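You operate a simulated robot arm through the tools that you are given. There is no shell and no other tool.

Carry out the task below with a simulated robot arm. There is one attempt and no reset: what you move stays moved.

## Task
One circuit lamp is dark: switch that circuit off, renew its fuse, switch on.
Fine: old fuse in the fuse tray; the new one matches the rating under its holder.

Only the result counts: the job must be done as asked and must still hold three seconds after the hand-in. Knocking over, shifting, dropping, spilling or breaking anything else fails it.

## Robot
A 7-joint arm with a two-finger parallel gripper, fixed in place. Base frame: the origin is on the floor under the middle of its stand, x ahead of it, y to its left, z up. Readings come in m, degrees, newtons and seconds.
It reaches about 1.479 m from its shoulder. Its first joint turns from -166.0 to 166.0 degrees. Payload 4.4 kg.
The TCP is the grasp point between the finger pads, 0.023 m short of the fingertips. In the tool frame z runs along the fingers and y along their closing line. Largest opening 0.094 m; finger width 0.038, thickness 0.01; the body of the gripper, 0.054 by 0.096 m, starts 0.039 m behind the TCP.
Orientation is told as [roll, pitch, yaw] about the base's x, y, z axes, in that order, counted from this pose: with the fingers straight down and closing along the base's y, the tool's x points along the base's -x, its y along +y and its z along -z.

## Interface
- The arm moves only by the tool servo_tool. Its argument "steps" is one flat list of numbers, 7 for each row, row after row: the finger opening in cm, from 0 to 9.4, then the shift along the base's x, y, z in cm, then the turn, a rotation vector about the base's x, y, z in degrees. In form: [gripper, x, y, z, ax, ay, az, gripper, x, y, z, ax, ay, az, ...]. A call has 1 to 20 rows; each row shifts and turns the commanded pose from where the row before left it. Rows are played at 5 a second. More than 0.05 m and 8.6 degrees between two rows, or a gripper value outside its range, and nothing of the call is played. A pose out of reach is approached as far as the arm can. The call stops where the force on the tool passes 40 N (or 10 N more than at its start, if that is more) or the arm is blocked; 0.2 s more then pass. The fingers move at their own pace (about 0.072 m/s each) and stop on an object; they squeeze with about 28 N. The grip force told is the motor's: it shows also when the fingers shut on nothing. Time passes only in rows, and 0.2 s behind the last, so rows that do not move let the fingers close. The reply holds the time, the measured pose of the TCP, the force on the tool along the base axes, the opening and the grip force, in the units named above and with some noise, with the torque about the TCP (base axes, N m) and any sound that the robot's microphone picked up.
- Cameras (640 x 400 px; columns grow to the right, rows downward): "scene" is fixed at [0.0497, 0.6496, 1.3993]; the picture's right is [-0.61, -0.79, 0.00], its down [-0.42, 0.32, -0.85] and it looks along [0.68, -0.52, -0.52] (base axes); focal length 338 px, centre (320, 200). "wrist" rides on the gripper at [0.086, 0.016, -0.074] in the tool frame; the picture's right is [-0.18, 0.98, 0.00], its down [-0.58, -0.11, -0.81] and it looks along [-0.79, -0.15, 0.59] (tool axes); focal length 243 px, centre (320, 200). There is no depth. A picture from a camera that has moved, and an enlarged one, comes with that camera's place and axes in the base frame and with its lens. The place of the scene camera against the robot may be out by one fixed shift of up to 0.025 m in any direction.
- grab_frame(camera): a new picture of that camera. The clock stands still meanwhile.
- zoom(camera, box): a new picture of the part [left, top, right, bottom] of that camera's present view, enlarged. The clock stands still meanwhile.
- hand_in(): hands the job in; it is judged then, once.

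Places have to be worked out from the pictures, the camera data and where the tool is seen. Open the gripper and draw the arm clear of the work before you hand the job in, unless the task says otherwise.

The tools are called after "Request:" by a JSON object that holds its "op" and its "data". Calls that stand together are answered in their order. servo_tool: Moves the arm, as the interface text tells. Its arguments: {"type":"object","properties":{"steps":{"type":"array"}},"required":["steps"]} The other tools are called the same way: grab_frame (camera) takes a picture; zoom (camera, box) takes an enlarged picture of a part of a camera's view; hand_in () hands the job in.

At the start:

```text
t: 0.0
position: [0.5267, -0.0784, 1.1594]
ee_rot: [-0.1, -0.1, 0.0]
contact_force: [-0.8, 0.3, -0.4]
wrist_torque: [0.02, -0.01, -0.01]
gripper_width: 0.0941
gripper_force: 0.0
```

scene: 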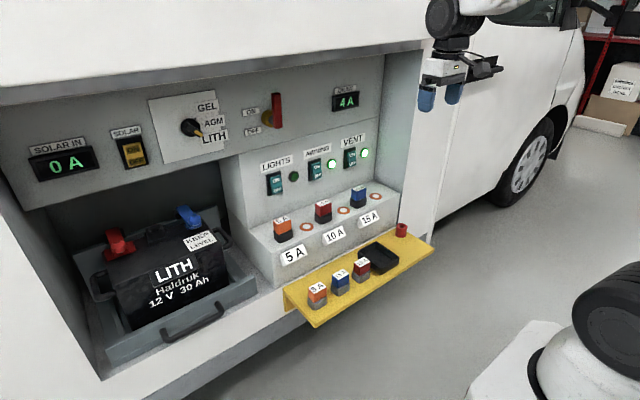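
wrist: 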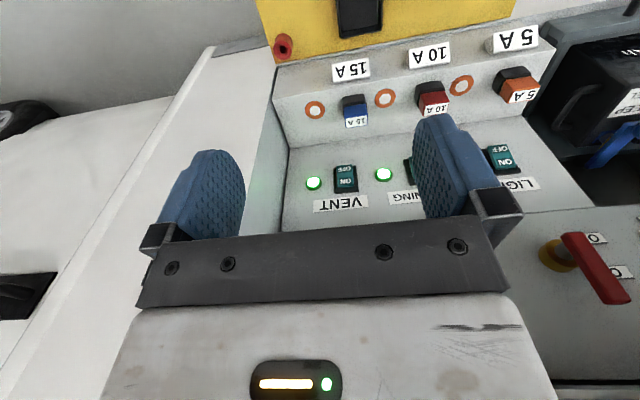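

The LIGHTS lamp looks dark while AWNING and VENT are lit. I'll zoom in to check the lamps, switches, fuses and spares.

Request:
{"op": "zoom", "data": {"camera": "scene", "box": [240, 130, 400, 230]}}

Request:
{"op": "zoom", "data": {"camera": "scene", "box": [260, 210, 440, 330]}}

Request:
{"op": "zoom", "data": {"camera": "wrist", "box": [260, 0, 580, 220]}}

```text
4.00 times, centred on (320, 180) of scene
camera zoom: at [0.0497, 0.6496, 1.3993], right [-0.61, -0.79, 0.0], down [-0.42, 0.32, -0.85], along [0.68, -0.52, -0.52], focal length 1352 px, centre (320, 280)
```

zoom: 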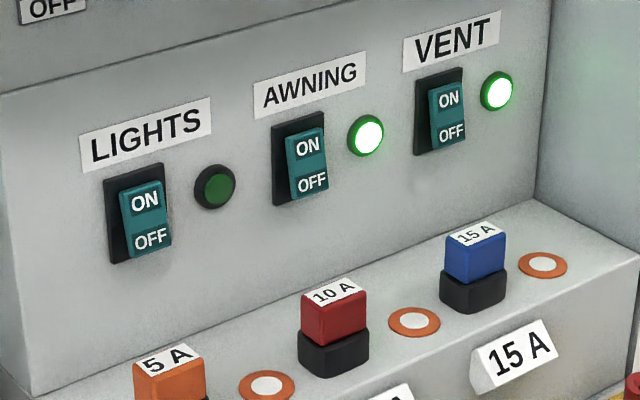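

```text
3.33 times, centred on (350, 270) of scene
camera zoom: at [0.0497, 0.6496, 1.3993], right [-0.61, -0.79, 0.0], down [-0.42, 0.32, -0.85], along [0.68, -0.52, -0.52], focal length 1126 px, centre (220, -33)
```

zoom: 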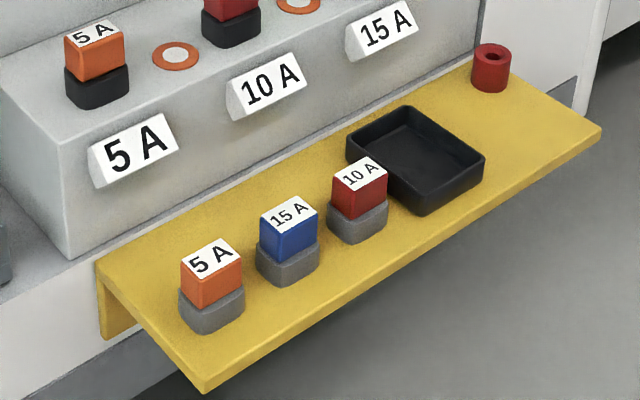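

```text
1.82 times, centred on (420, 110) of wrist
camera zoom: at [0.4395, -0.0604, 1.2334], right [0.18, 0.98, 0.0], down [0.58, -0.11, 0.81], along [0.79, -0.15, -0.59], focal length 441 px, centre (138, 364)
```

zoom: 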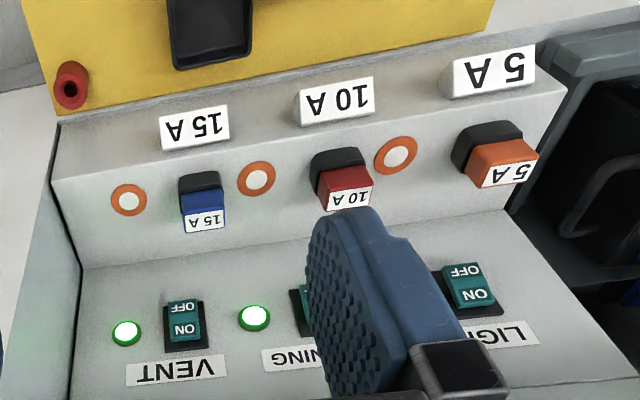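

LIGHTS is the dark circuit, and its holder, the holder's rating plate and the matching spare are all marked 5 A. I'll back off a little and shift left so the wrist camera sees the work from a second viewpoint for triangulation.

Request:
{"op": "servo_tool", "data": {"steps": [9.4, -4, 0, 0, 0, 0, 0, 9.4, -4, 4, 0, 0, 0, 0, 9.4, 0, 5, 0, 0, 0, 0, 9.4, 0, 5, 0, 0, 0, 0, 9.4, 0, 5, 0, 0, 0, 0, 9.4, 0, 5, 0, 0, 0, 0, 9.4, 0, 0, 0, 0, 0, 0]}}

Request:
{"op": "grab_frame", "data": {"camera": "wrist"}}

Request:
{"op": "grab_frame", "data": {"camera": "scene"}}

```text
refused: row 2 steps farther than a row can; nothing moved
```

```text
taken
camera wrist: at [0.4395, -0.0604, 1.2334], right [0.18, 0.98, 0.0], down [0.58, -0.11, 0.81], along [0.79, -0.15, -0.59], focal length 243 px, centre (320, 200)
```

wrist: 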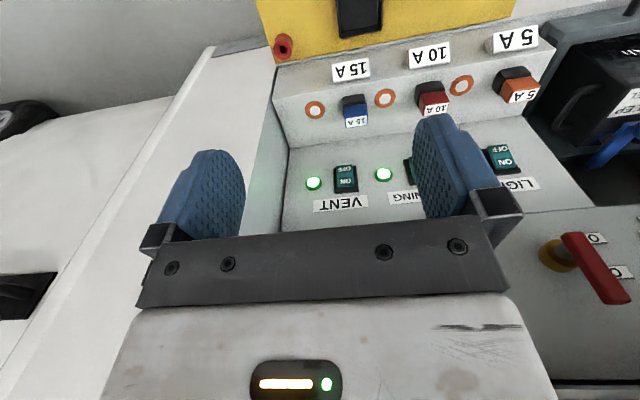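

```text
taken
```

scene: 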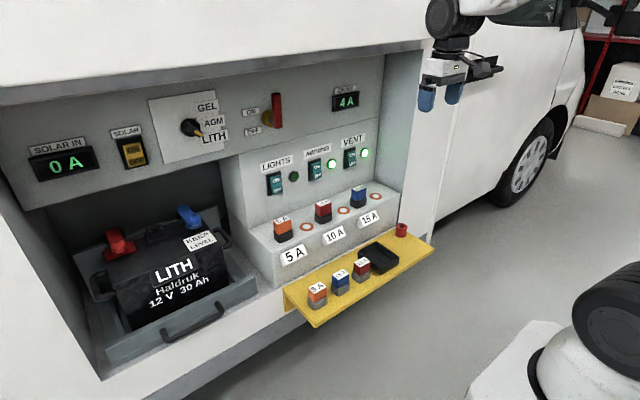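

The row was refused because its combined step exceeded 5 cm. I'll send the same move again as smaller rows.

Request:
{"op": "servo_tool", "data": {"steps": [9.4, -4, 0, 0, 0, 0, 0, 9.4, -4, 0, 0, 0, 0, 0, 9.4, 0, 4, 0, 0, 0, 0, 9.4, 0, 5, 0, 0, 0, 0, 9.4, 0, 5, 0, 0, 0, 0, 9.4, 0, 5, 0, 0, 0, 0, 9.4, 0, 5, 0, 0, 0, 0, 9.4, 0, 0, 0, 0, 0, 0]}}

Request:
{"op": "grab_frame", "data": {"camera": "wrist"}}

Request:
{"op": "grab_frame", "data": {"camera": "scene"}}

```text
t: 1.8
position: [0.4463, 0.1627, 1.1609]
ee_rot: [0.0, 0.1, -0.1]
contact_force: [0.2, -0.9, -0.5]
wrist_torque: [-0.01, 0.0, -0.01]
gripper_width: 0.0938
gripper_force: 0.1
```

```text
taken
camera wrist: at [0.3599, 0.1806, 1.2355], right [0.18, 0.98, 0.0], down [0.58, -0.11, 0.81], along [0.79, -0.15, -0.59], focal length 243 px, centre (320, 200)
```

wrist: 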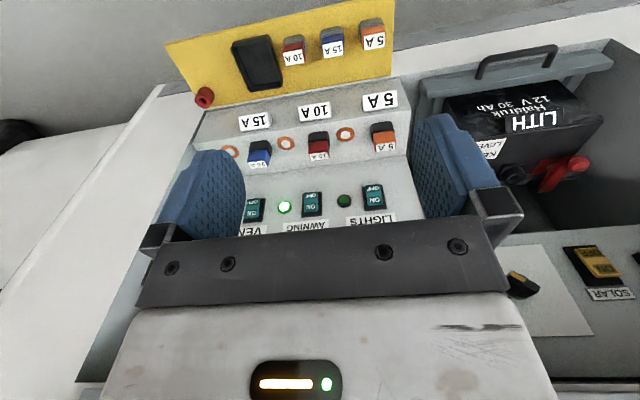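

```text
taken
```

scene: 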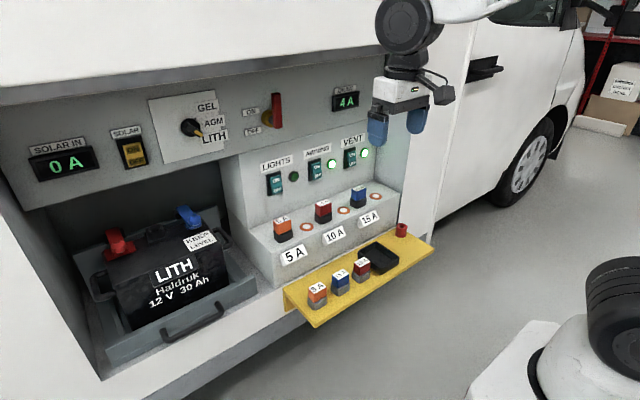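

From here the wrist camera sees the shelf and all the fuses. I'll enlarge parts of this view to measure pixel positions precisely.

Request:
{"op": "zoom", "data": {"camera": "wrist", "box": [220, 0, 420, 125]}}

Request:
{"op": "zoom", "data": {"camera": "wrist", "box": [220, 90, 420, 240]}}

```text
3.20 times, centred on (320, 62) of wrist
camera zoom: at [0.3599, 0.1806, 1.2355], right [0.18, 0.98, 0.0], down [0.58, -0.11, 0.81], along [0.79, -0.15, -0.59], focal length 776 px, centre (320, 640)
```

zoom: 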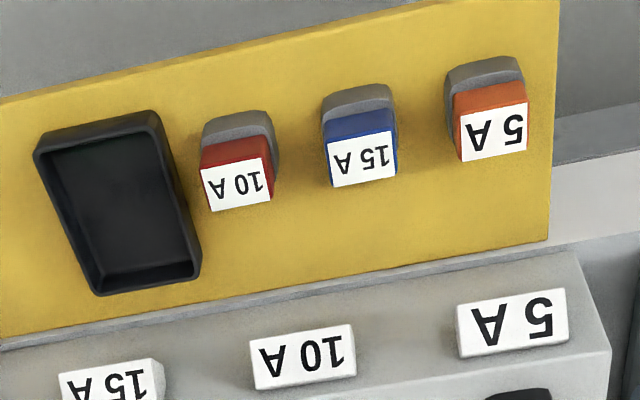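

```text
2.67 times, centred on (320, 165) of wrist
camera zoom: at [0.3599, 0.1806, 1.2355], right [0.18, 0.98, 0.0], down [0.58, -0.11, 0.81], along [0.79, -0.15, -0.59], focal length 647 px, centre (320, 293)
```

zoom: 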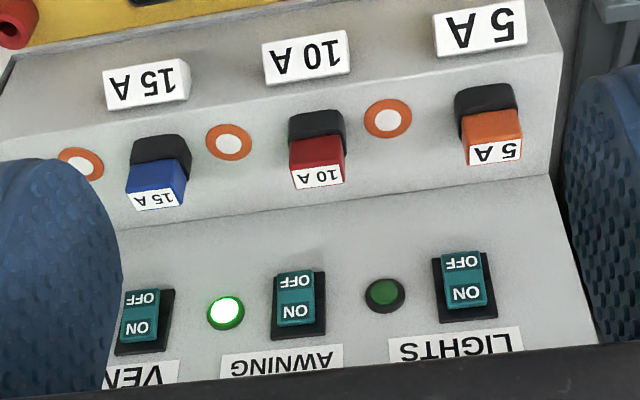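

Triangulating the two wrist views puts the LIGHTS rocker at about (0.83, 0.225, 0.886), with OFF on its lower half. The installed 5 A fuse top is near (0.746, 0.258, 0.822), the spare 5 A top near (0.587, 0.252, 0.676), and the tray near (0.60, -0.01). Next I tilt the fingers 30° forward and come closer for a better look.

Request:
{"op": "servo_tool", "data": {"steps": [9.4, 1.9, 1.05, -3.5, 0, -5, 0, 9.4, 1.9, 1.05, -3.5, 0, -5, 0, 9.4, 1.9, 1.05, -3.5, 0, -5, 0, 9.4, 1.9, 1.05, -3.5, 0, -5, 0, 9.4, 1.9, 1.05, -3.5, 0, -5, 0, 9.4, 1.9, 1.05, -3.5, 0, -5, 0, 9.4, 0, 0, 0, 0, 0, 0]}}

Request:
{"op": "grab_frame", "data": {"camera": "wrist"}}

Request:
{"op": "grab_frame", "data": {"camera": "scene"}}

```text
t: 3.4
position: [0.5603, 0.2257, 0.9503]
ee_rot: [0.1, -30.1, 0.0]
contact_force: [-0.4, 0.1, -1.3]
wrist_torque: [-0.02, -0.02, 0.01]
gripper_width: 0.0941
gripper_force: 0.0
```

```text
taken
camera wrist: at [0.4474, 0.243, 0.9722], right [0.16, 0.98, 0.09], down [0.1, -0.11, 0.99], along [0.98, -0.15, -0.12], focal length 243 px, centre (320, 200)
```

wrist: 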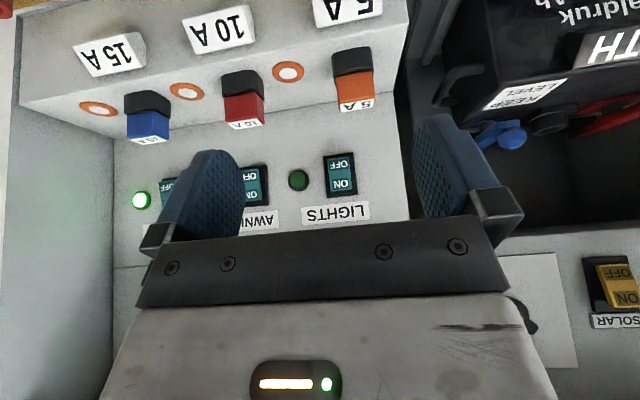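

```text
taken
```

scene: 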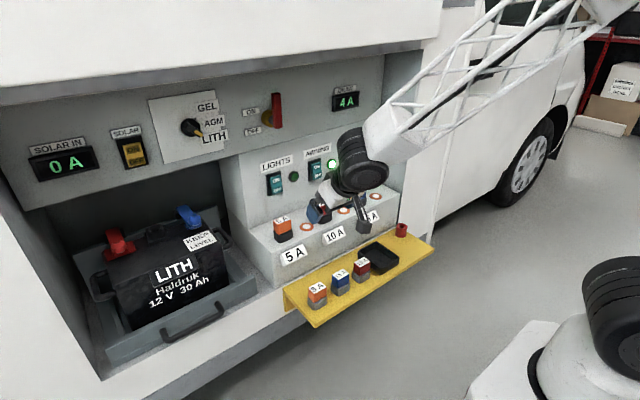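

Request:
{"op": "zoom", "data": {"camera": "wrist", "box": [260, 40, 420, 220]}}

Request:
{"op": "zoom", "data": {"camera": "scene", "box": [255, 150, 315, 250]}}

```text
2.22 times, centred on (340, 130) of wrist
camera zoom: at [0.4474, 0.243, 0.9722], right [0.16, 0.98, 0.09], down [0.1, -0.11, 0.99], along [0.98, -0.15, -0.12], focal length 539 px, centre (276, 356)
```

zoom: 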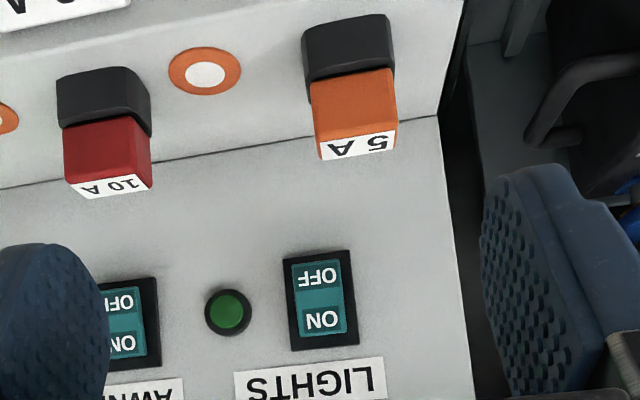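

```text
4.00 times, centred on (285, 200) of scene
camera zoom: at [0.0497, 0.6496, 1.3993], right [-0.61, -0.79, 0.0], down [-0.42, 0.32, -0.85], along [0.68, -0.52, -0.52], focal length 1352 px, centre (460, 200)
```

zoom: 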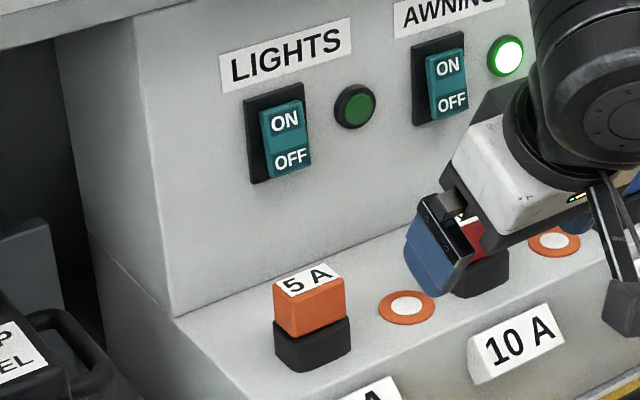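

The closer view gives the OFF half's face at about x=0.819, y=0.223, z=0.868-0.874, and the fuse cap spans about z=0.790-0.823, 4 cm wide and centred at (0.7425, 0.257). I'll close the fingers and move up just short of the OFF half of the LIGHTS rocker.

Request:
{"op": "servo_tool", "data": {"steps": [0, 3.7, -0.06, -1.4, 0, 0, 0, 0, 3.7, -0.06, -1.4, 0, 0, 0, 0, 3.7, -0.06, -1.4, 0, 0, 0, 0, 3.7, -0.06, -1.4, 0, 0, 0, 0, 3.7, -0.06, -1.4, 0, 0, 0, 0, 0, 0, 0, 0, 0, 0]}}

Request:
{"op": "zoom", "data": {"camera": "scene", "box": [240, 130, 400, 230]}}

Request:
{"op": "grab_frame", "data": {"camera": "wrist"}}

```text
t: 4.8
position: [0.7456, 0.2228, 0.8791]
ee_rot: [0.1, -30.1, 0.0]
contact_force: [0.2, -0.4, -0.1]
wrist_torque: [0.0, 0.02, 0.01]
gripper_width: 0.0001
gripper_force: 28.0
```

```text
4.00 times, centred on (320, 180) of scene
camera zoom: at [0.0497, 0.6496, 1.3993], right [-0.61, -0.79, 0.0], down [-0.42, 0.32, -0.85], along [0.68, -0.52, -0.52], focal length 1352 px, centre (320, 280)
```

zoom: 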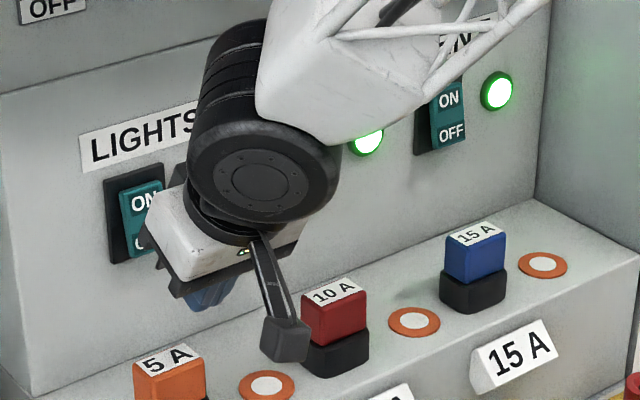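

```text
taken
camera wrist: at [0.6324, 0.2405, 0.9011], right [0.16, 0.98, 0.09], down [0.1, -0.11, 0.99], along [0.98, -0.15, -0.12], focal length 243 px, centre (320, 200)
```

wrist: 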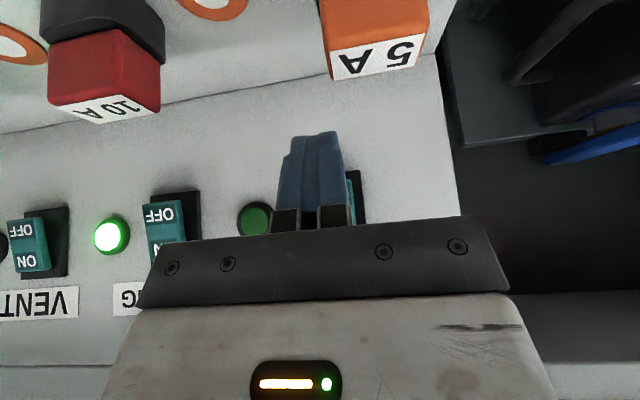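

The closed fingers are lined up in front of the LIGHTS rocker's lower half. I'll move forward in small steps to press OFF.

Request:
{"op": "servo_tool", "data": {"steps": [0, 2, 0, -0.1, 0, 0, 0, 0, 1.5, 0, 0, 0, 0, 0, 0, 0.4, 0, 0, 0, 0, 0, 0, 0.4, 0, 0, 0, 0, 0, 0, 0.4, 0, 0, 0, 0, 0, 0, 0.4, 0, 0, 0, 0, 0]}}

Request:
{"op": "grab_frame", "data": {"camera": "wrist"}}

Request:
{"op": "zoom", "data": {"camera": "scene", "box": [240, 130, 400, 230]}}

```text
t: 6.2
position: [0.7966, 0.2211, 0.8775]
ee_rot: [0.0, -30.0, 0.0]
contact_force: [-1.2, -1.0, -0.2]
wrist_torque: [0.03, -0.02, 0.0]
gripper_width: 0.0
gripper_force: 28.1
```

```text
taken
camera wrist: at [0.6839, 0.2397, 0.8992], right [0.16, 0.98, 0.09], down [0.1, -0.11, 0.99], along [0.98, -0.15, -0.12], focal length 243 px, centre (320, 200)
```

wrist: 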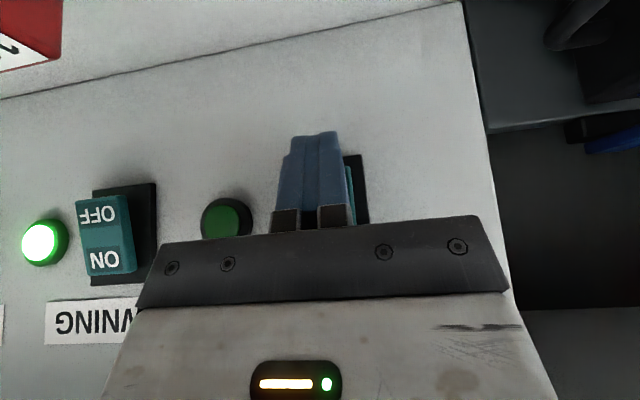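

```text
4.00 times, centred on (320, 180) of scene
camera zoom: at [0.0497, 0.6496, 1.3993], right [-0.61, -0.79, 0.0], down [-0.42, 0.32, -0.85], along [0.68, -0.52, -0.52], focal length 1352 px, centre (320, 280)
```

zoom: 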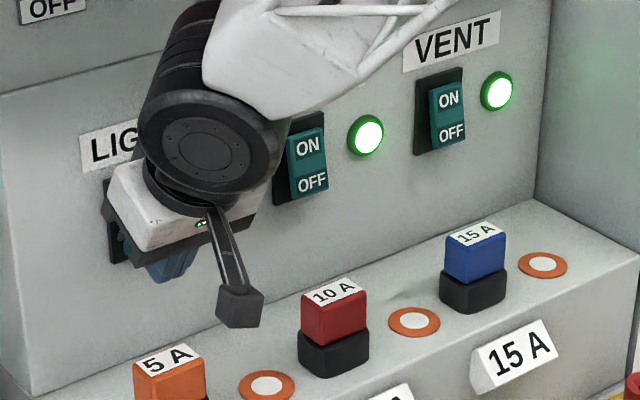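

Force is only about 1 N, so the fingers are just touching or not quite there. I'll keep pressing forward in 3 mm steps.

Request:
{"op": "servo_tool", "data": {"steps": [0, 0.3, 0, 0, 0, 0, 0, 0, 0.3, 0, 0, 0, 0, 0]}}

Request:
{"op": "zoom", "data": {"camera": "wrist", "box": [160, 100, 440, 260]}}

```text
t: 6.7
position: [0.7989, 0.2219, 0.8763]
ee_rot: [-0.2, -29.8, 0.1]
contact_force: [-13.8, 2.6, 3.0]
wrist_torque: [-0.03, 0.05, 0.03]
gripper_width: 0.0
gripper_force: 28.2
stopped in row 2: the force on the tool passed its limit at 50 N (the readings are from after the stop); the commanded pose is now the measured one
```

```text
2.29 times, centred on (300, 180) of wrist
camera zoom: at [0.6847, 0.2397, 0.8979], right [0.16, 0.98, 0.09], down [0.1, -0.11, 0.99], along [0.98, -0.15, -0.12], focal length 555 px, centre (366, 246)
```

zoom: 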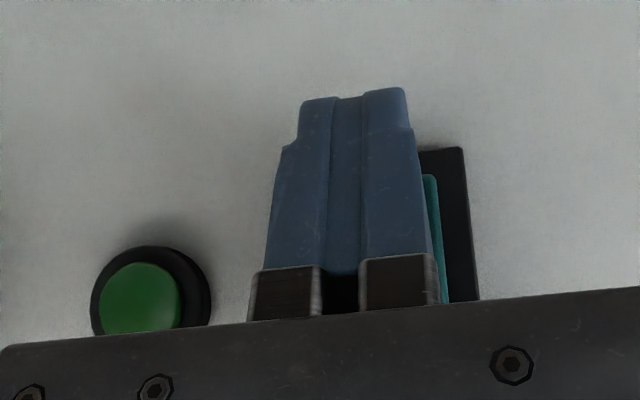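

The force spiked at x=0.799, which could be the rocker's end stop. I'll back off and see whether it flipped to OFF.

Request:
{"op": "servo_tool", "data": {"steps": [0, -2, 0, 0, 0, 0, 0, 0, -4, 0, 1, 0, 0, 0, 0, -4, 0, 1, 0, 0, 0, 0, -4, 0, 1, 0, 0, 0, 9.4, 0, -4, 0, 0, 0, 0, 9.4, 0, 0, 0, 0, 0, 0, 9.4, 0, 0, 0, 0, 0, 0]}}

Request:
{"op": "zoom", "data": {"camera": "scene", "box": [255, 140, 335, 210]}}

Request:
{"op": "grab_frame", "data": {"camera": "wrist"}}

```text
t: 8.3
position: [0.6571, 0.1826, 0.9076]
ee_rot: [-0.1, -29.8, 0.0]
contact_force: [-0.1, -0.1, -0.1]
wrist_torque: [-0.05, -0.01, 0.02]
gripper_width: 0.094
gripper_force: 0.0
```

```text
5.71 times, centred on (295, 175) of scene
camera zoom: at [0.0497, 0.6496, 1.3993], right [-0.61, -0.79, 0.0], down [-0.42, 0.32, -0.85], along [0.68, -0.52, -0.52], focal length 1931 px, centre (463, 343)
```

zoom: 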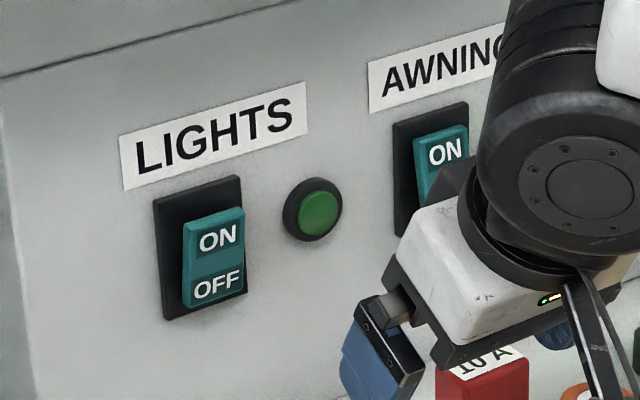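

```text
taken
camera wrist: at [0.544, 0.1998, 0.9294], right [0.16, 0.98, 0.09], down [0.1, -0.11, 0.99], along [0.98, -0.15, -0.12], focal length 243 px, centre (320, 200)
```

wrist: 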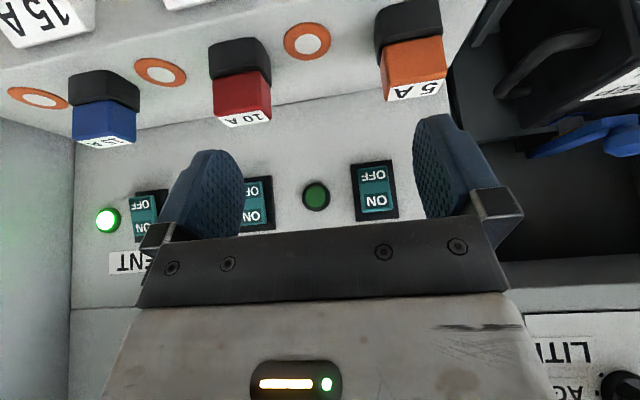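

The LIGHTS rocker now seems to tilt the other way from AWNING. I'll zoom in to confirm it is OFF.

Request:
{"op": "zoom", "data": {"camera": "wrist", "box": [230, 140, 420, 240]}}

Request:
{"op": "zoom", "data": {"camera": "scene", "box": [262, 160, 302, 205]}}

```text
3.37 times, centred on (325, 190) of wrist
camera zoom: at [0.544, 0.1998, 0.9294], right [0.16, 0.98, 0.09], down [0.1, -0.11, 0.99], along [0.98, -0.15, -0.12], focal length 817 px, centre (303, 234)
```

zoom: 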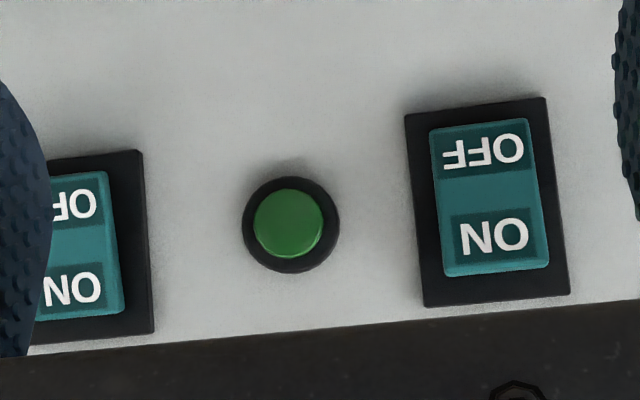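

```text
8.89 times, centred on (282, 182) of scene
camera zoom: at [0.0497, 0.6496, 1.3993], right [-0.61, -0.79, 0.0], down [-0.42, 0.32, -0.85], along [0.68, -0.52, -0.52], focal length 3004 px, centre (658, 356)
```

zoom: 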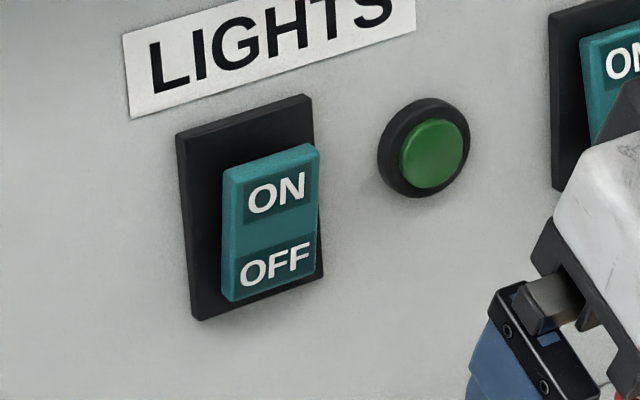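

LIGHTS is off: the rocker's top half now sticks out and its bottom is pressed in. Before gripping the fuse I want a close look at the cap against its black base, because the fingers must hold the cap only.

Request:
{"op": "zoom", "data": {"camera": "wrist", "box": [350, 0, 480, 110]}}

Request:
{"op": "zoom", "data": {"camera": "scene", "box": [262, 205, 312, 255]}}

Request:
{"op": "zoom", "data": {"camera": "scene", "box": [295, 250, 385, 310]}}

```text
3.64 times, centred on (415, 55) of wrist
camera zoom: at [0.544, 0.1998, 0.9294], right [0.16, 0.98, 0.09], down [0.1, -0.11, 0.99], along [0.98, -0.15, -0.12], focal length 882 px, centre (-26, 727)
```

zoom: 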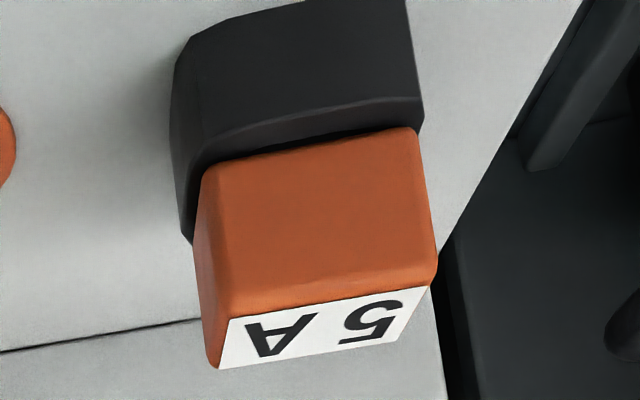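

```text
8.00 times, centred on (287, 230) of scene
camera zoom: at [0.0497, 0.6496, 1.3993], right [-0.61, -0.79, 0.0], down [-0.42, 0.32, -0.85], along [0.68, -0.52, -0.52], focal length 2704 px, centre (584, -40)
```

zoom: 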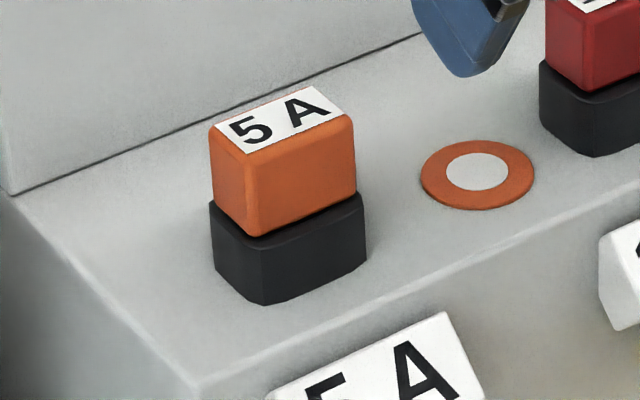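

```text
6.67 times, centred on (340, 280) of scene
camera zoom: at [0.0497, 0.6496, 1.3993], right [-0.61, -0.79, 0.0], down [-0.42, 0.32, -0.85], along [0.68, -0.52, -0.52], focal length 2253 px, centre (187, -333)
```

zoom: 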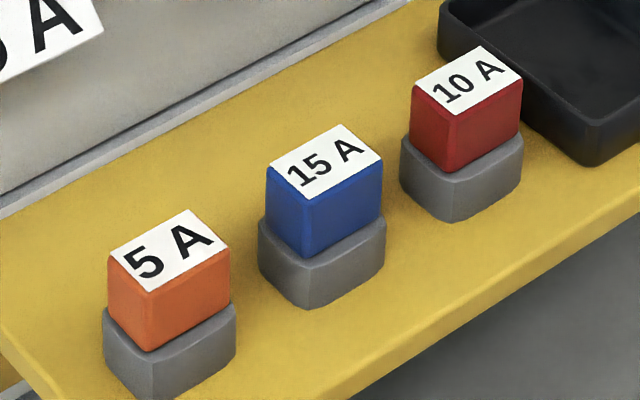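

The base is a few mm wider than the cap, so my fingertips must stay above about z=0.79. I'll ease the tilt to -15°, open to 7 cm and hover over the installed 5 A fuse.

Request:
{"op": "servo_tool", "data": {"steps": [7, 2.87, 2.46, -0.6, 0, 5, 0, 7, 2.87, 2.46, -0.6, 0, 5, 0, 7, 2.85, 2.46, -0.6, 0, 4.8, 0, 7, 0, 0, 0, 0, 0, 0]}}

Request:
{"op": "grab_frame", "data": {"camera": "wrist"}}

Request:
{"op": "grab_frame", "data": {"camera": "scene"}}

```text
t: 9.3
position: [0.7423, 0.255, 0.8894]
ee_rot: [-0.1, -15.0, 0.2]
contact_force: [1.0, 0.7, -0.2]
wrist_torque: [-0.01, 0.01, 0.02]
gripper_width: 0.0701
gripper_force: 0.1
```

```text
taken
camera wrist: at [0.6389, 0.2732, 0.9395], right [0.18, 0.98, 0.05], down [0.35, -0.11, 0.93], along [0.92, -0.15, -0.37], focal length 243 px, centre (320, 200)
```

wrist: 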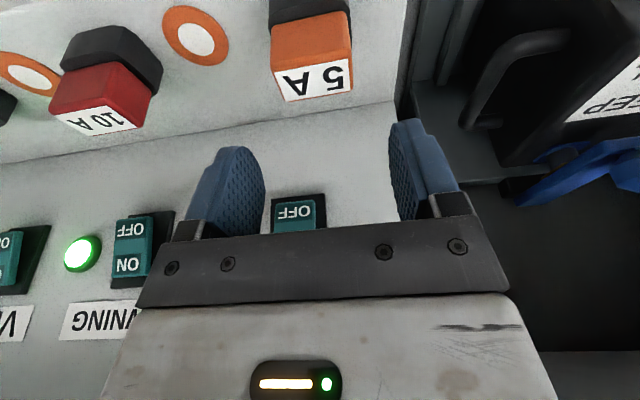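

```text
taken
```

scene: 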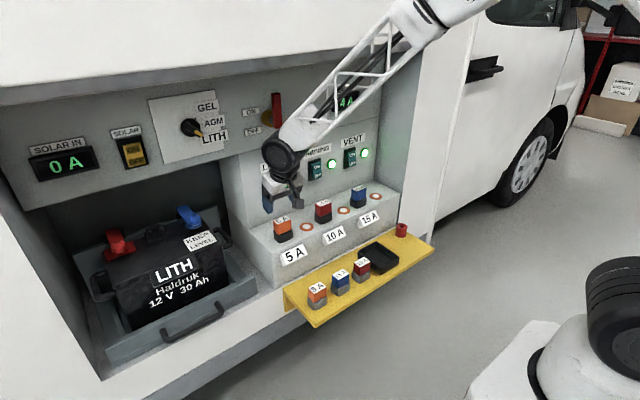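

The arm is hovering with clearance. I'll enlarge the wrist view to refine where the cap is relative to the fingers before going down.

Request:
{"op": "zoom", "data": {"camera": "wrist", "box": [240, 0, 400, 110]}}

Request:
{"op": "zoom", "data": {"camera": "scene", "box": [240, 120, 340, 260]}}

```text
3.64 times, centred on (320, 55) of wrist
camera zoom: at [0.6389, 0.2732, 0.9395], right [0.18, 0.98, 0.05], down [0.35, -0.11, 0.93], along [0.92, -0.15, -0.37], focal length 882 px, centre (320, 727)
```

zoom: 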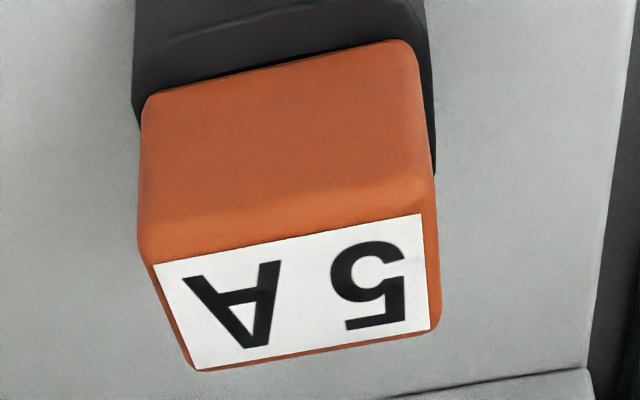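

```text
2.86 times, centred on (290, 190) of scene
camera zoom: at [0.0497, 0.6496, 1.3993], right [-0.61, -0.79, 0.0], down [-0.42, 0.32, -0.85], along [0.68, -0.52, -0.52], focal length 966 px, centre (406, 229)
```

zoom: 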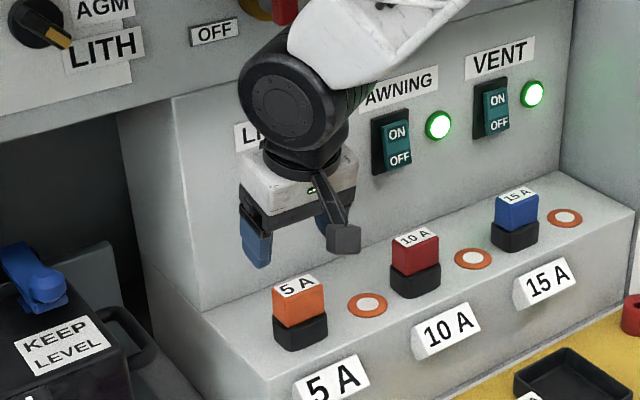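

The enlarged view puts the cap top centre at about (0.744, 0.256, 0.823), roughly 3 mm further in than the TCP and 6.7 cm below it. I'll descend so the fingertips stop just above the base.

Request:
{"op": "servo_tool", "data": {"steps": [7, 0.3, 0, -2.5, 0, 0, 0, 7, 0, 0, -2.5, 0, 0, 0, 7, 0, 0, -1.0, 0, 0, 0, 7, 0, 0, -0.9, 0, 0, 0, 7, 0, 0, 0, 0, 0, 0]}}

Request:
{"op": "grab_frame", "data": {"camera": "wrist"}}

Request:
{"op": "zoom", "data": {"camera": "scene", "box": [240, 160, 340, 260]}}

```text
t: 10.5
position: [0.746, 0.257, 0.8188]
ee_rot: [-0.1, -15.1, 0.1]
contact_force: [-0.2, 0.4, -0.4]
wrist_torque: [0.02, 0.01, 0.0]
gripper_width: 0.0701
gripper_force: 0.0
```

```text
taken
camera wrist: at [0.6434, 0.2739, 0.8686], right [0.18, 0.98, 0.05], down [0.35, -0.11, 0.93], along [0.92, -0.15, -0.37], focal length 243 px, centre (320, 200)
```

wrist: 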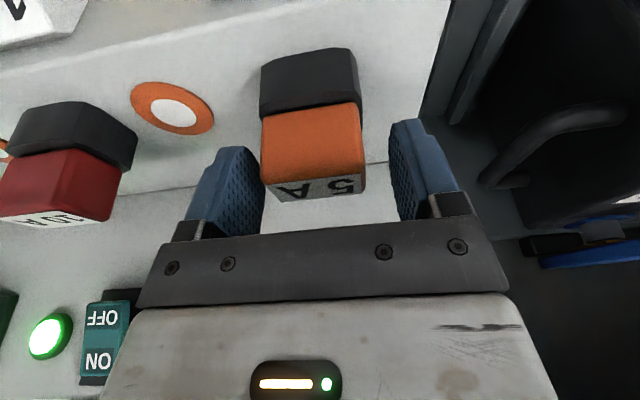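

```text
4.00 times, centred on (290, 210) of scene
camera zoom: at [0.0497, 0.6496, 1.3993], right [-0.61, -0.79, 0.0], down [-0.42, 0.32, -0.85], along [0.68, -0.52, -0.52], focal length 1352 px, centre (440, 160)
```

zoom: 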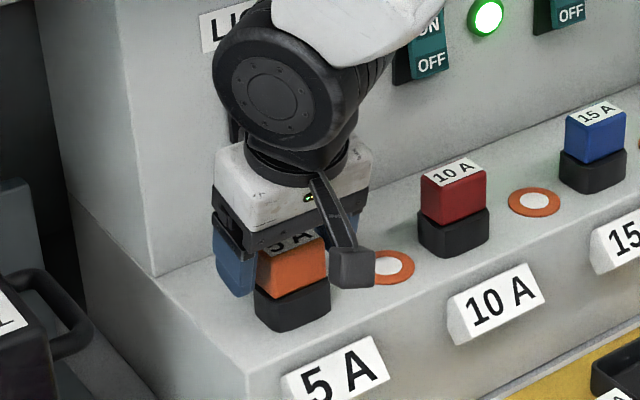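

The fuse sits between the open fingers and nothing is touching. I'll close on the cap.

Request:
{"op": "servo_tool", "data": {"steps": [4.8, 0, 0, 0, 0, 0, 0, 4.4, 0, 0, 0, 0, 0, 0, 4.2, 0, 0, 0, 0, 0, 0]}}

```text
t: 11.3
position: [0.7468, 0.2555, 0.8187]
ee_rot: [-0.1, -15.0, 0.0]
contact_force: [0.3, -1.3, 0.1]
wrist_torque: [-0.01, -0.03, 0.03]
gripper_width: 0.0454
gripper_force: 28.5
```

The fingers stopped at 4.54 cm. I'll check the pictures to see whether they hold the cap or are catching the base.

Request:
{"op": "zoom", "data": {"camera": "wrist", "box": [200, 30, 440, 230]}}

Request:
{"op": "zoom", "data": {"camera": "scene", "box": [260, 195, 330, 250]}}

```text
2.00 times, centred on (320, 130) of wrist
camera zoom: at [0.6433, 0.2739, 0.8686], right [0.18, 0.98, 0.05], down [0.35, -0.11, 0.93], along [0.92, -0.15, -0.37], focal length 485 px, centre (320, 340)
```

zoom: 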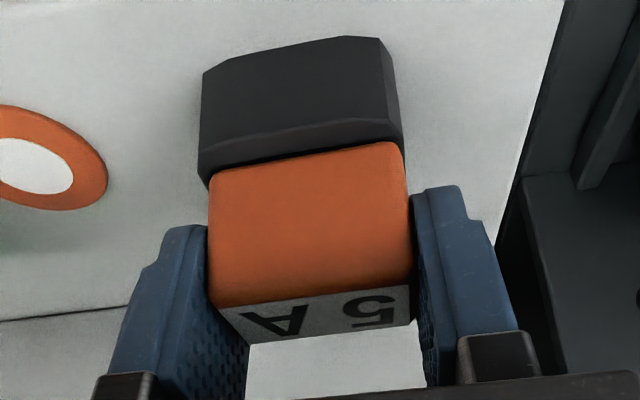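

```text
7.27 times, centred on (295, 222) of scene
camera zoom: at [0.0497, 0.6496, 1.3993], right [-0.61, -0.79, 0.0], down [-0.42, 0.32, -0.85], along [0.68, -0.52, -0.52], focal length 2458 px, centre (502, 36)
```

zoom: 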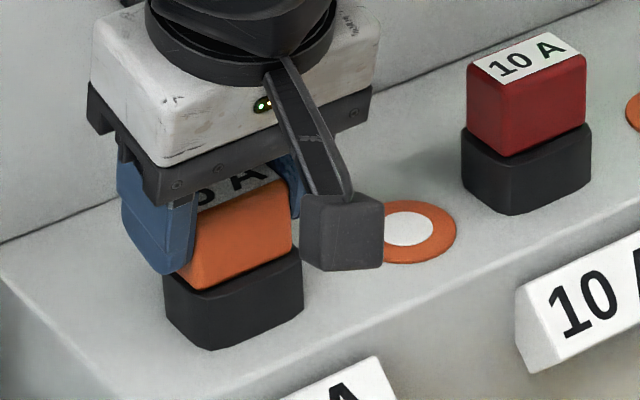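

The pads hold the cap with the tips just above the base. I'll squeeze and pull straight up slowly, watching the force.

Request:
{"op": "servo_tool", "data": {"steps": [3.6, 0, 0, 0, 0, 0, 0, 3.6, 0, 0, 0.3, 0, 0, 0, 3.6, 0, 0, 0.3, 0, 0, 0, 3.6, 0, 0, 0.3, 0, 0, 0, 3.6, 0, 0, 0.3, 0, 0, 0]}}

Request:
{"op": "zoom", "data": {"camera": "wrist", "box": [200, 30, 440, 230]}}

Request:
{"op": "zoom", "data": {"camera": "scene", "box": [260, 195, 330, 250]}}

```text
t: 12.5
position: [0.746, 0.2553, 0.831]
ee_rot: [-0.1, -15.1, 0.0]
contact_force: [-0.5, -0.6, -0.3]
wrist_torque: [-0.02, -0.02, 0.01]
gripper_width: 0.0451
gripper_force: 28.2
```

```text
2.00 times, centred on (320, 130) of wrist
camera zoom: at [0.6429, 0.2737, 0.8808], right [0.18, 0.98, 0.05], down [0.35, -0.11, 0.93], along [0.92, -0.15, -0.37], focal length 485 px, centre (320, 340)
```

zoom: 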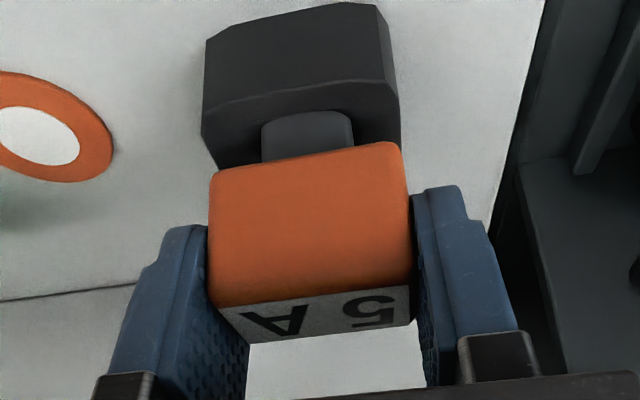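

```text
7.27 times, centred on (295, 222) of scene
camera zoom: at [0.0497, 0.6496, 1.3993], right [-0.61, -0.79, 0.0], down [-0.42, 0.32, -0.85], along [0.68, -0.52, -0.52], focal length 2458 px, centre (502, 36)
```

zoom: 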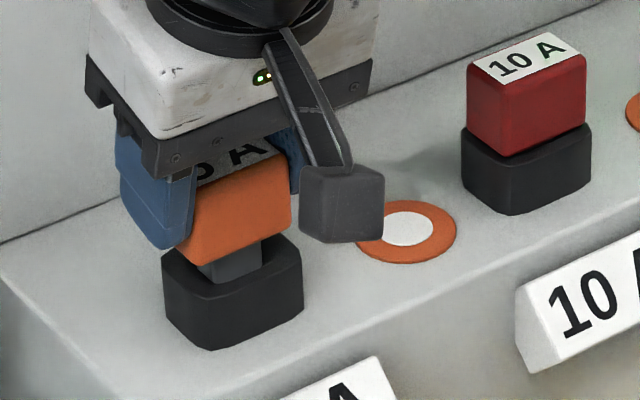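

The fuse is coming out cleanly with almost no resistance. I'll lift it well clear and check the stem length.

Request:
{"op": "servo_tool", "data": {"steps": [3.6, 0, 0, 1.0, 0, 0, 0, 3.6, 0, 0, 2, 0, 0, 0, 3.6, 0, 0, 3, 0, 0, 0, 3.6, 0, 0, 2, 0, 0, 0, 3.6, 0, 0, 0, 0, 0, 0]}}

Request:
{"op": "grab_frame", "data": {"camera": "wrist"}}

Request:
{"op": "zoom", "data": {"camera": "scene", "box": [240, 150, 340, 260]}}

Request:
{"op": "zoom", "data": {"camera": "scene", "box": [290, 215, 440, 325]}}

```text
t: 13.7
position: [0.7487, 0.2563, 0.9116]
ee_rot: [-0.1, -15.0, 0.2]
contact_force: [0.4, 0.0, 0.1]
wrist_torque: [0.02, -0.01, 0.02]
gripper_width: 0.045
gripper_force: 27.7
```

```text
taken
camera wrist: at [0.6439, 0.2736, 0.9612], right [0.18, 0.98, 0.05], down [0.35, -0.11, 0.93], along [0.92, -0.15, -0.37], focal length 243 px, centre (320, 200)
```

wrist: 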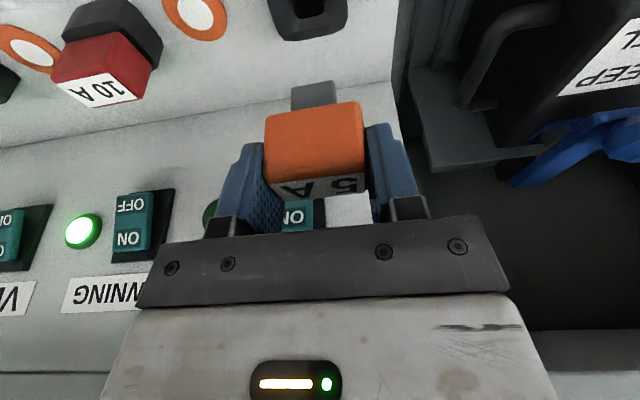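

```text
3.64 times, centred on (290, 205) of scene
camera zoom: at [0.0497, 0.6496, 1.3993], right [-0.61, -0.79, 0.0], down [-0.42, 0.32, -0.85], along [0.68, -0.52, -0.52], focal length 1229 px, centre (429, 182)
```

zoom: 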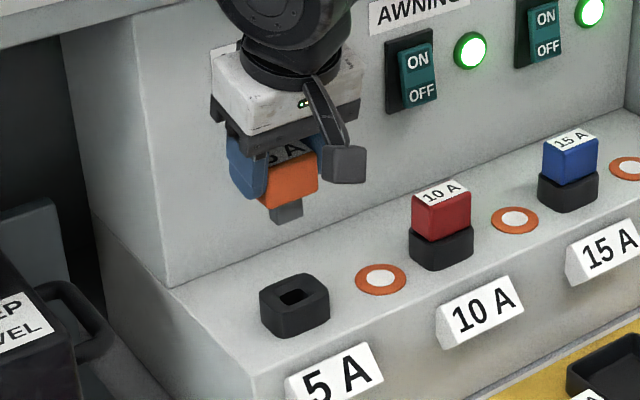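

```text
3.64 times, centred on (365, 270) of scene
camera zoom: at [0.0497, 0.6496, 1.3993], right [-0.61, -0.79, 0.0], down [-0.42, 0.32, -0.85], along [0.68, -0.52, -0.52], focal length 1229 px, centre (156, -54)
```

zoom: 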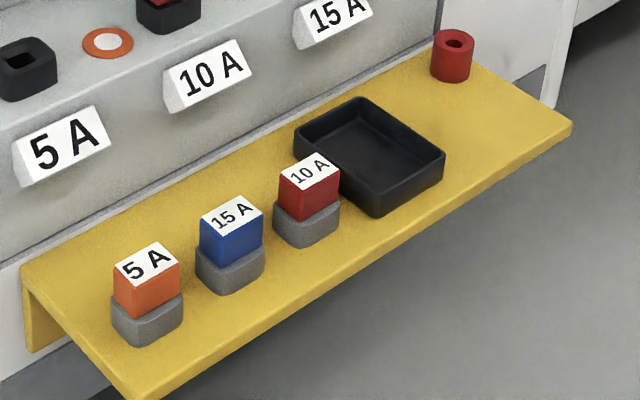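

The old fuse is out and the holder is empty. I'll carry it back away from the panel and over to the tray, staying well above the shelf items.

Request:
{"op": "servo_tool", "data": {"steps": [3.6, -4.8, 0, 0, 0, 0, 0, 3.6, -4.8, 0, 0, 0, 0, 0, 3.6, -4.8, 0, 0, 0, 0, 0, 3.6, 0, -4.4, -1, 0, 0, 0, 3.6, 0, -4.4, -1, 0, 0, 0, 3.6, 0, -4.4, -1, 0, 0, 0, 3.6, 0, -4.4, -1, 0, 0, 0, 3.6, 0, -4.4, -1, 0, 0, 0, 3.6, 0, -4.4, -1, 0, 0, 0, 3.6, 0, 0, 0, 0, 0, 0]}}

Request:
{"op": "grab_frame", "data": {"camera": "wrist"}}

Request:
{"op": "grab_frame", "data": {"camera": "scene"}}

```text
t: 15.9
position: [0.6046, -0.0087, 0.8505]
ee_rot: [-0.1, -15.0, 0.0]
contact_force: [-0.5, -0.1, -1.2]
wrist_torque: [-0.01, 0.02, -0.01]
gripper_width: 0.0452
gripper_force: 28.0
```

```text
taken
camera wrist: at [0.5006, 0.0087, 0.9006], right [0.18, 0.98, 0.05], down [0.35, -0.11, 0.93], along [0.92, -0.15, -0.37], focal length 243 px, centre (320, 200)
```

wrist: 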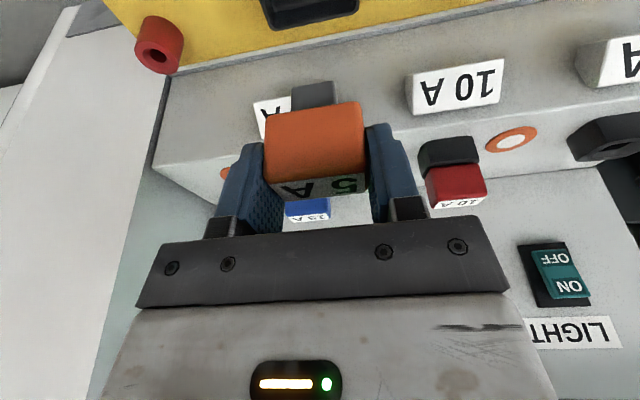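

```text
taken
```

scene: 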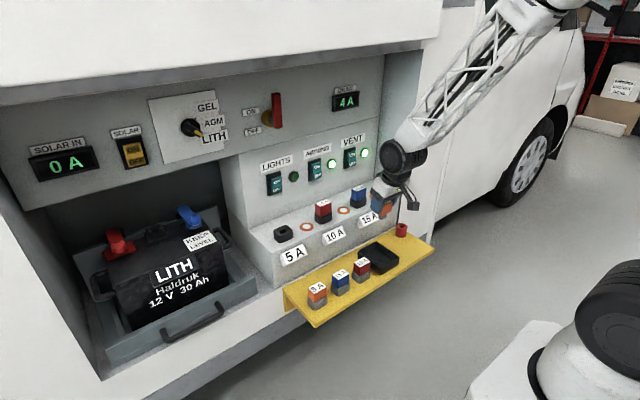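

The fuse is held firmly. Before lowering it I want the tray's and spare's exact positions and heights, so I'll rise, turn the fingers straight down and back off for a view over the shelf.

Request:
{"op": "servo_tool", "data": {"steps": [3.6, -2.6, 1, 3.75, 0, 3.75, 0, 3.6, -2.6, 1, 3.75, 0, 3.75, 0, 3.6, -2.6, 1, 3.75, 0, 3.75, 0, 3.6, -2.6, 1, 3.75, 0, 3.75, 0, 3.6, 0, 0, 0, 0, 0, 0]}}

Request:
{"op": "grab_frame", "data": {"camera": "wrist"}}

Request:
{"op": "zoom", "data": {"camera": "wrist", "box": [220, 0, 480, 120]}}

```text
t: 17.1
position: [0.4997, 0.033, 1.0004]
ee_rot: [-0.1, 0.0, 0.1]
contact_force: [0.9, -0.3, -1.2]
wrist_torque: [-0.02, 0.0, 0.04]
gripper_width: 0.0452
gripper_force: 27.7
```

```text
taken
camera wrist: at [0.4122, 0.0511, 1.0752], right [0.18, 0.98, 0.0], down [0.58, -0.11, 0.81], along [0.79, -0.15, -0.59], focal length 243 px, centre (320, 200)
```

wrist: 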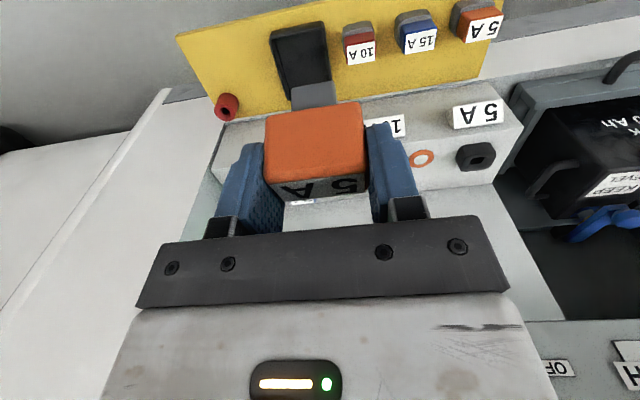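

```text
2.46 times, centred on (350, 60) of wrist
camera zoom: at [0.4122, 0.0511, 1.0752], right [0.18, 0.98, 0.0], down [0.58, -0.11, 0.81], along [0.79, -0.15, -0.59], focal length 597 px, centre (246, 545)
```

zoom: 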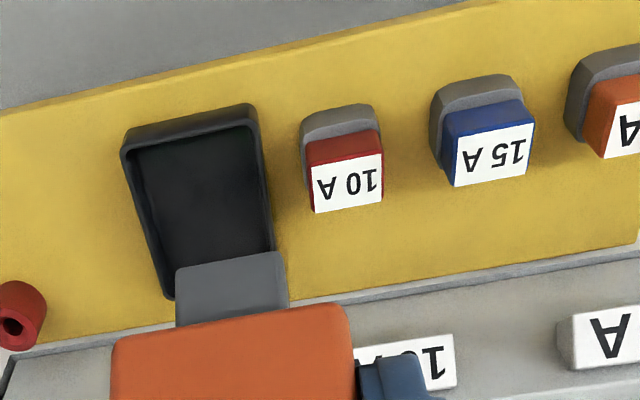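

Triangulating again gives the tray rim spanning about x 0.55-0.658, y -0.055 to 0.032, at z≈0.64. The spare 5 A top is near (0.581, 0.251, 0.684). I'll bring the old fuse upright over the tray centre, about 7 cm above the release height.

Request:
{"op": "servo_tool", "data": {"steps": [3.6, 1.72, -0.74, -4.0, 0, -2.5, 0, 3.6, 1.72, -0.74, -4.0, 0, -2.5, 0, 3.6, 1.72, -0.74, -4.0, 0, -2.5, 0, 3.6, 1.72, -0.74, -4.0, 0, -2.5, 0, 3.6, 1.72, -0.74, -4.0, 0, -2.5, 0, 3.6, 1.72, -0.74, -4.0, 0, -2.5, 0, 3.6, 0, 0, 0, 0, 0, 0]}}

Request:
{"op": "grab_frame", "data": {"camera": "wrist"}}

Request:
{"op": "zoom", "data": {"camera": "scene", "box": [310, 180, 450, 300]}}

```text
t: 18.7
position: [0.6025, -0.0128, 0.7623]
ee_rot: [-0.1, -15.1, 0.1]
contact_force: [-0.4, 0.6, 0.0]
wrist_torque: [-0.01, 0.02, -0.01]
gripper_width: 0.0451
gripper_force: 27.1
```

```text
taken
camera wrist: at [0.4999, 0.0047, 0.8112], right [0.18, 0.98, 0.05], down [0.35, -0.11, 0.93], along [0.92, -0.15, -0.37], focal length 243 px, centre (320, 200)
```

wrist: 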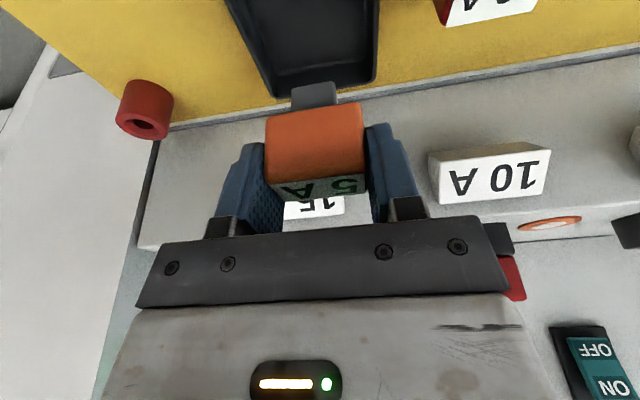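

```text
3.33 times, centred on (380, 240) of scene
camera zoom: at [0.0497, 0.6496, 1.3993], right [-0.61, -0.79, 0.0], down [-0.42, 0.32, -0.85], along [0.68, -0.52, -0.52], focal length 1126 px, centre (120, 67)
```

zoom: 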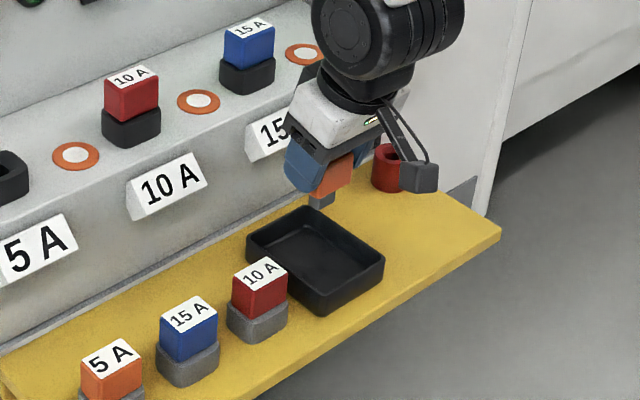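

The tray is centred beneath the fuse. I'll lower most of the way and check.

Request:
{"op": "servo_tool", "data": {"steps": [3.6, 0, 0.1, -2.5, 0, 0, 0, 3.6, 0, 0, -2.5, 0, 0, 0, 3.6, 0, 0, -1.3, 0, 0, 0, 3.6, 0, 0, 0, 0, 0, 0]}}

Request:
{"op": "zoom", "data": {"camera": "scene", "box": [330, 210, 430, 290]}}

Request:
{"op": "grab_frame", "data": {"camera": "wrist"}}

```text
t: 19.7
position: [0.6022, -0.01, 0.6975]
ee_rot: [-0.2, -15.0, 0.1]
contact_force: [-0.4, -0.4, 0.1]
wrist_torque: [0.01, 0.03, 0.0]
gripper_width: 0.0454
gripper_force: 28.3
```

```text
5.00 times, centred on (380, 250) of scene
camera zoom: at [0.0497, 0.6496, 1.3993], right [-0.61, -0.79, 0.0], down [-0.42, 0.32, -0.85], along [0.68, -0.52, -0.52], focal length 1690 px, centre (20, -50)
```

zoom: 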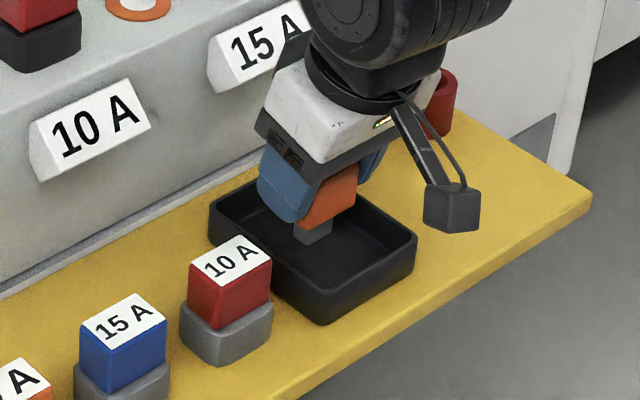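

```text
taken
camera wrist: at [0.4988, 0.0066, 0.7473], right [0.18, 0.98, 0.05], down [0.35, -0.11, 0.93], along [0.92, -0.15, -0.37], focal length 243 px, centre (320, 200)
```

wrist: 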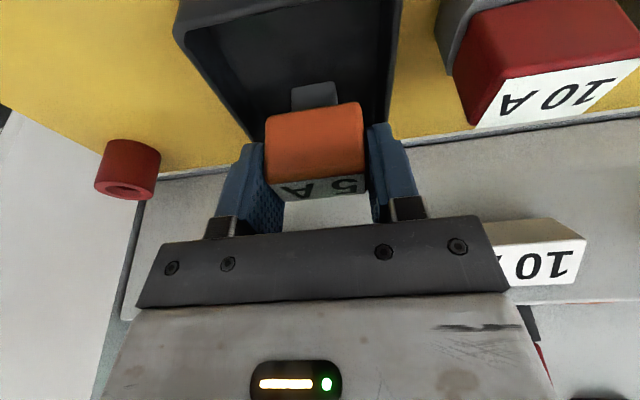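

The stem is inside the tray rim and close to the floor. I'll lower in small steps until there is light contact.

Request:
{"op": "servo_tool", "data": {"steps": [3.6, 0, 0, -0.2, 0, 0, 0, 3.6, 0, 0, -0.2, 0, 0, 0, 3.6, 0, 0, -0.2, 0, 0, 0, 3.6, 0, 0, -0.15, 0, 0, 0]}}

```text
t: 20.7
position: [0.6025, -0.0116, 0.6901]
ee_rot: [-0.2, -15.0, 0.1]
contact_force: [-0.1, 0.1, -0.2]
wrist_torque: [-0.02, 0.0, 0.01]
gripper_width: 0.0453
gripper_force: 28.2
```

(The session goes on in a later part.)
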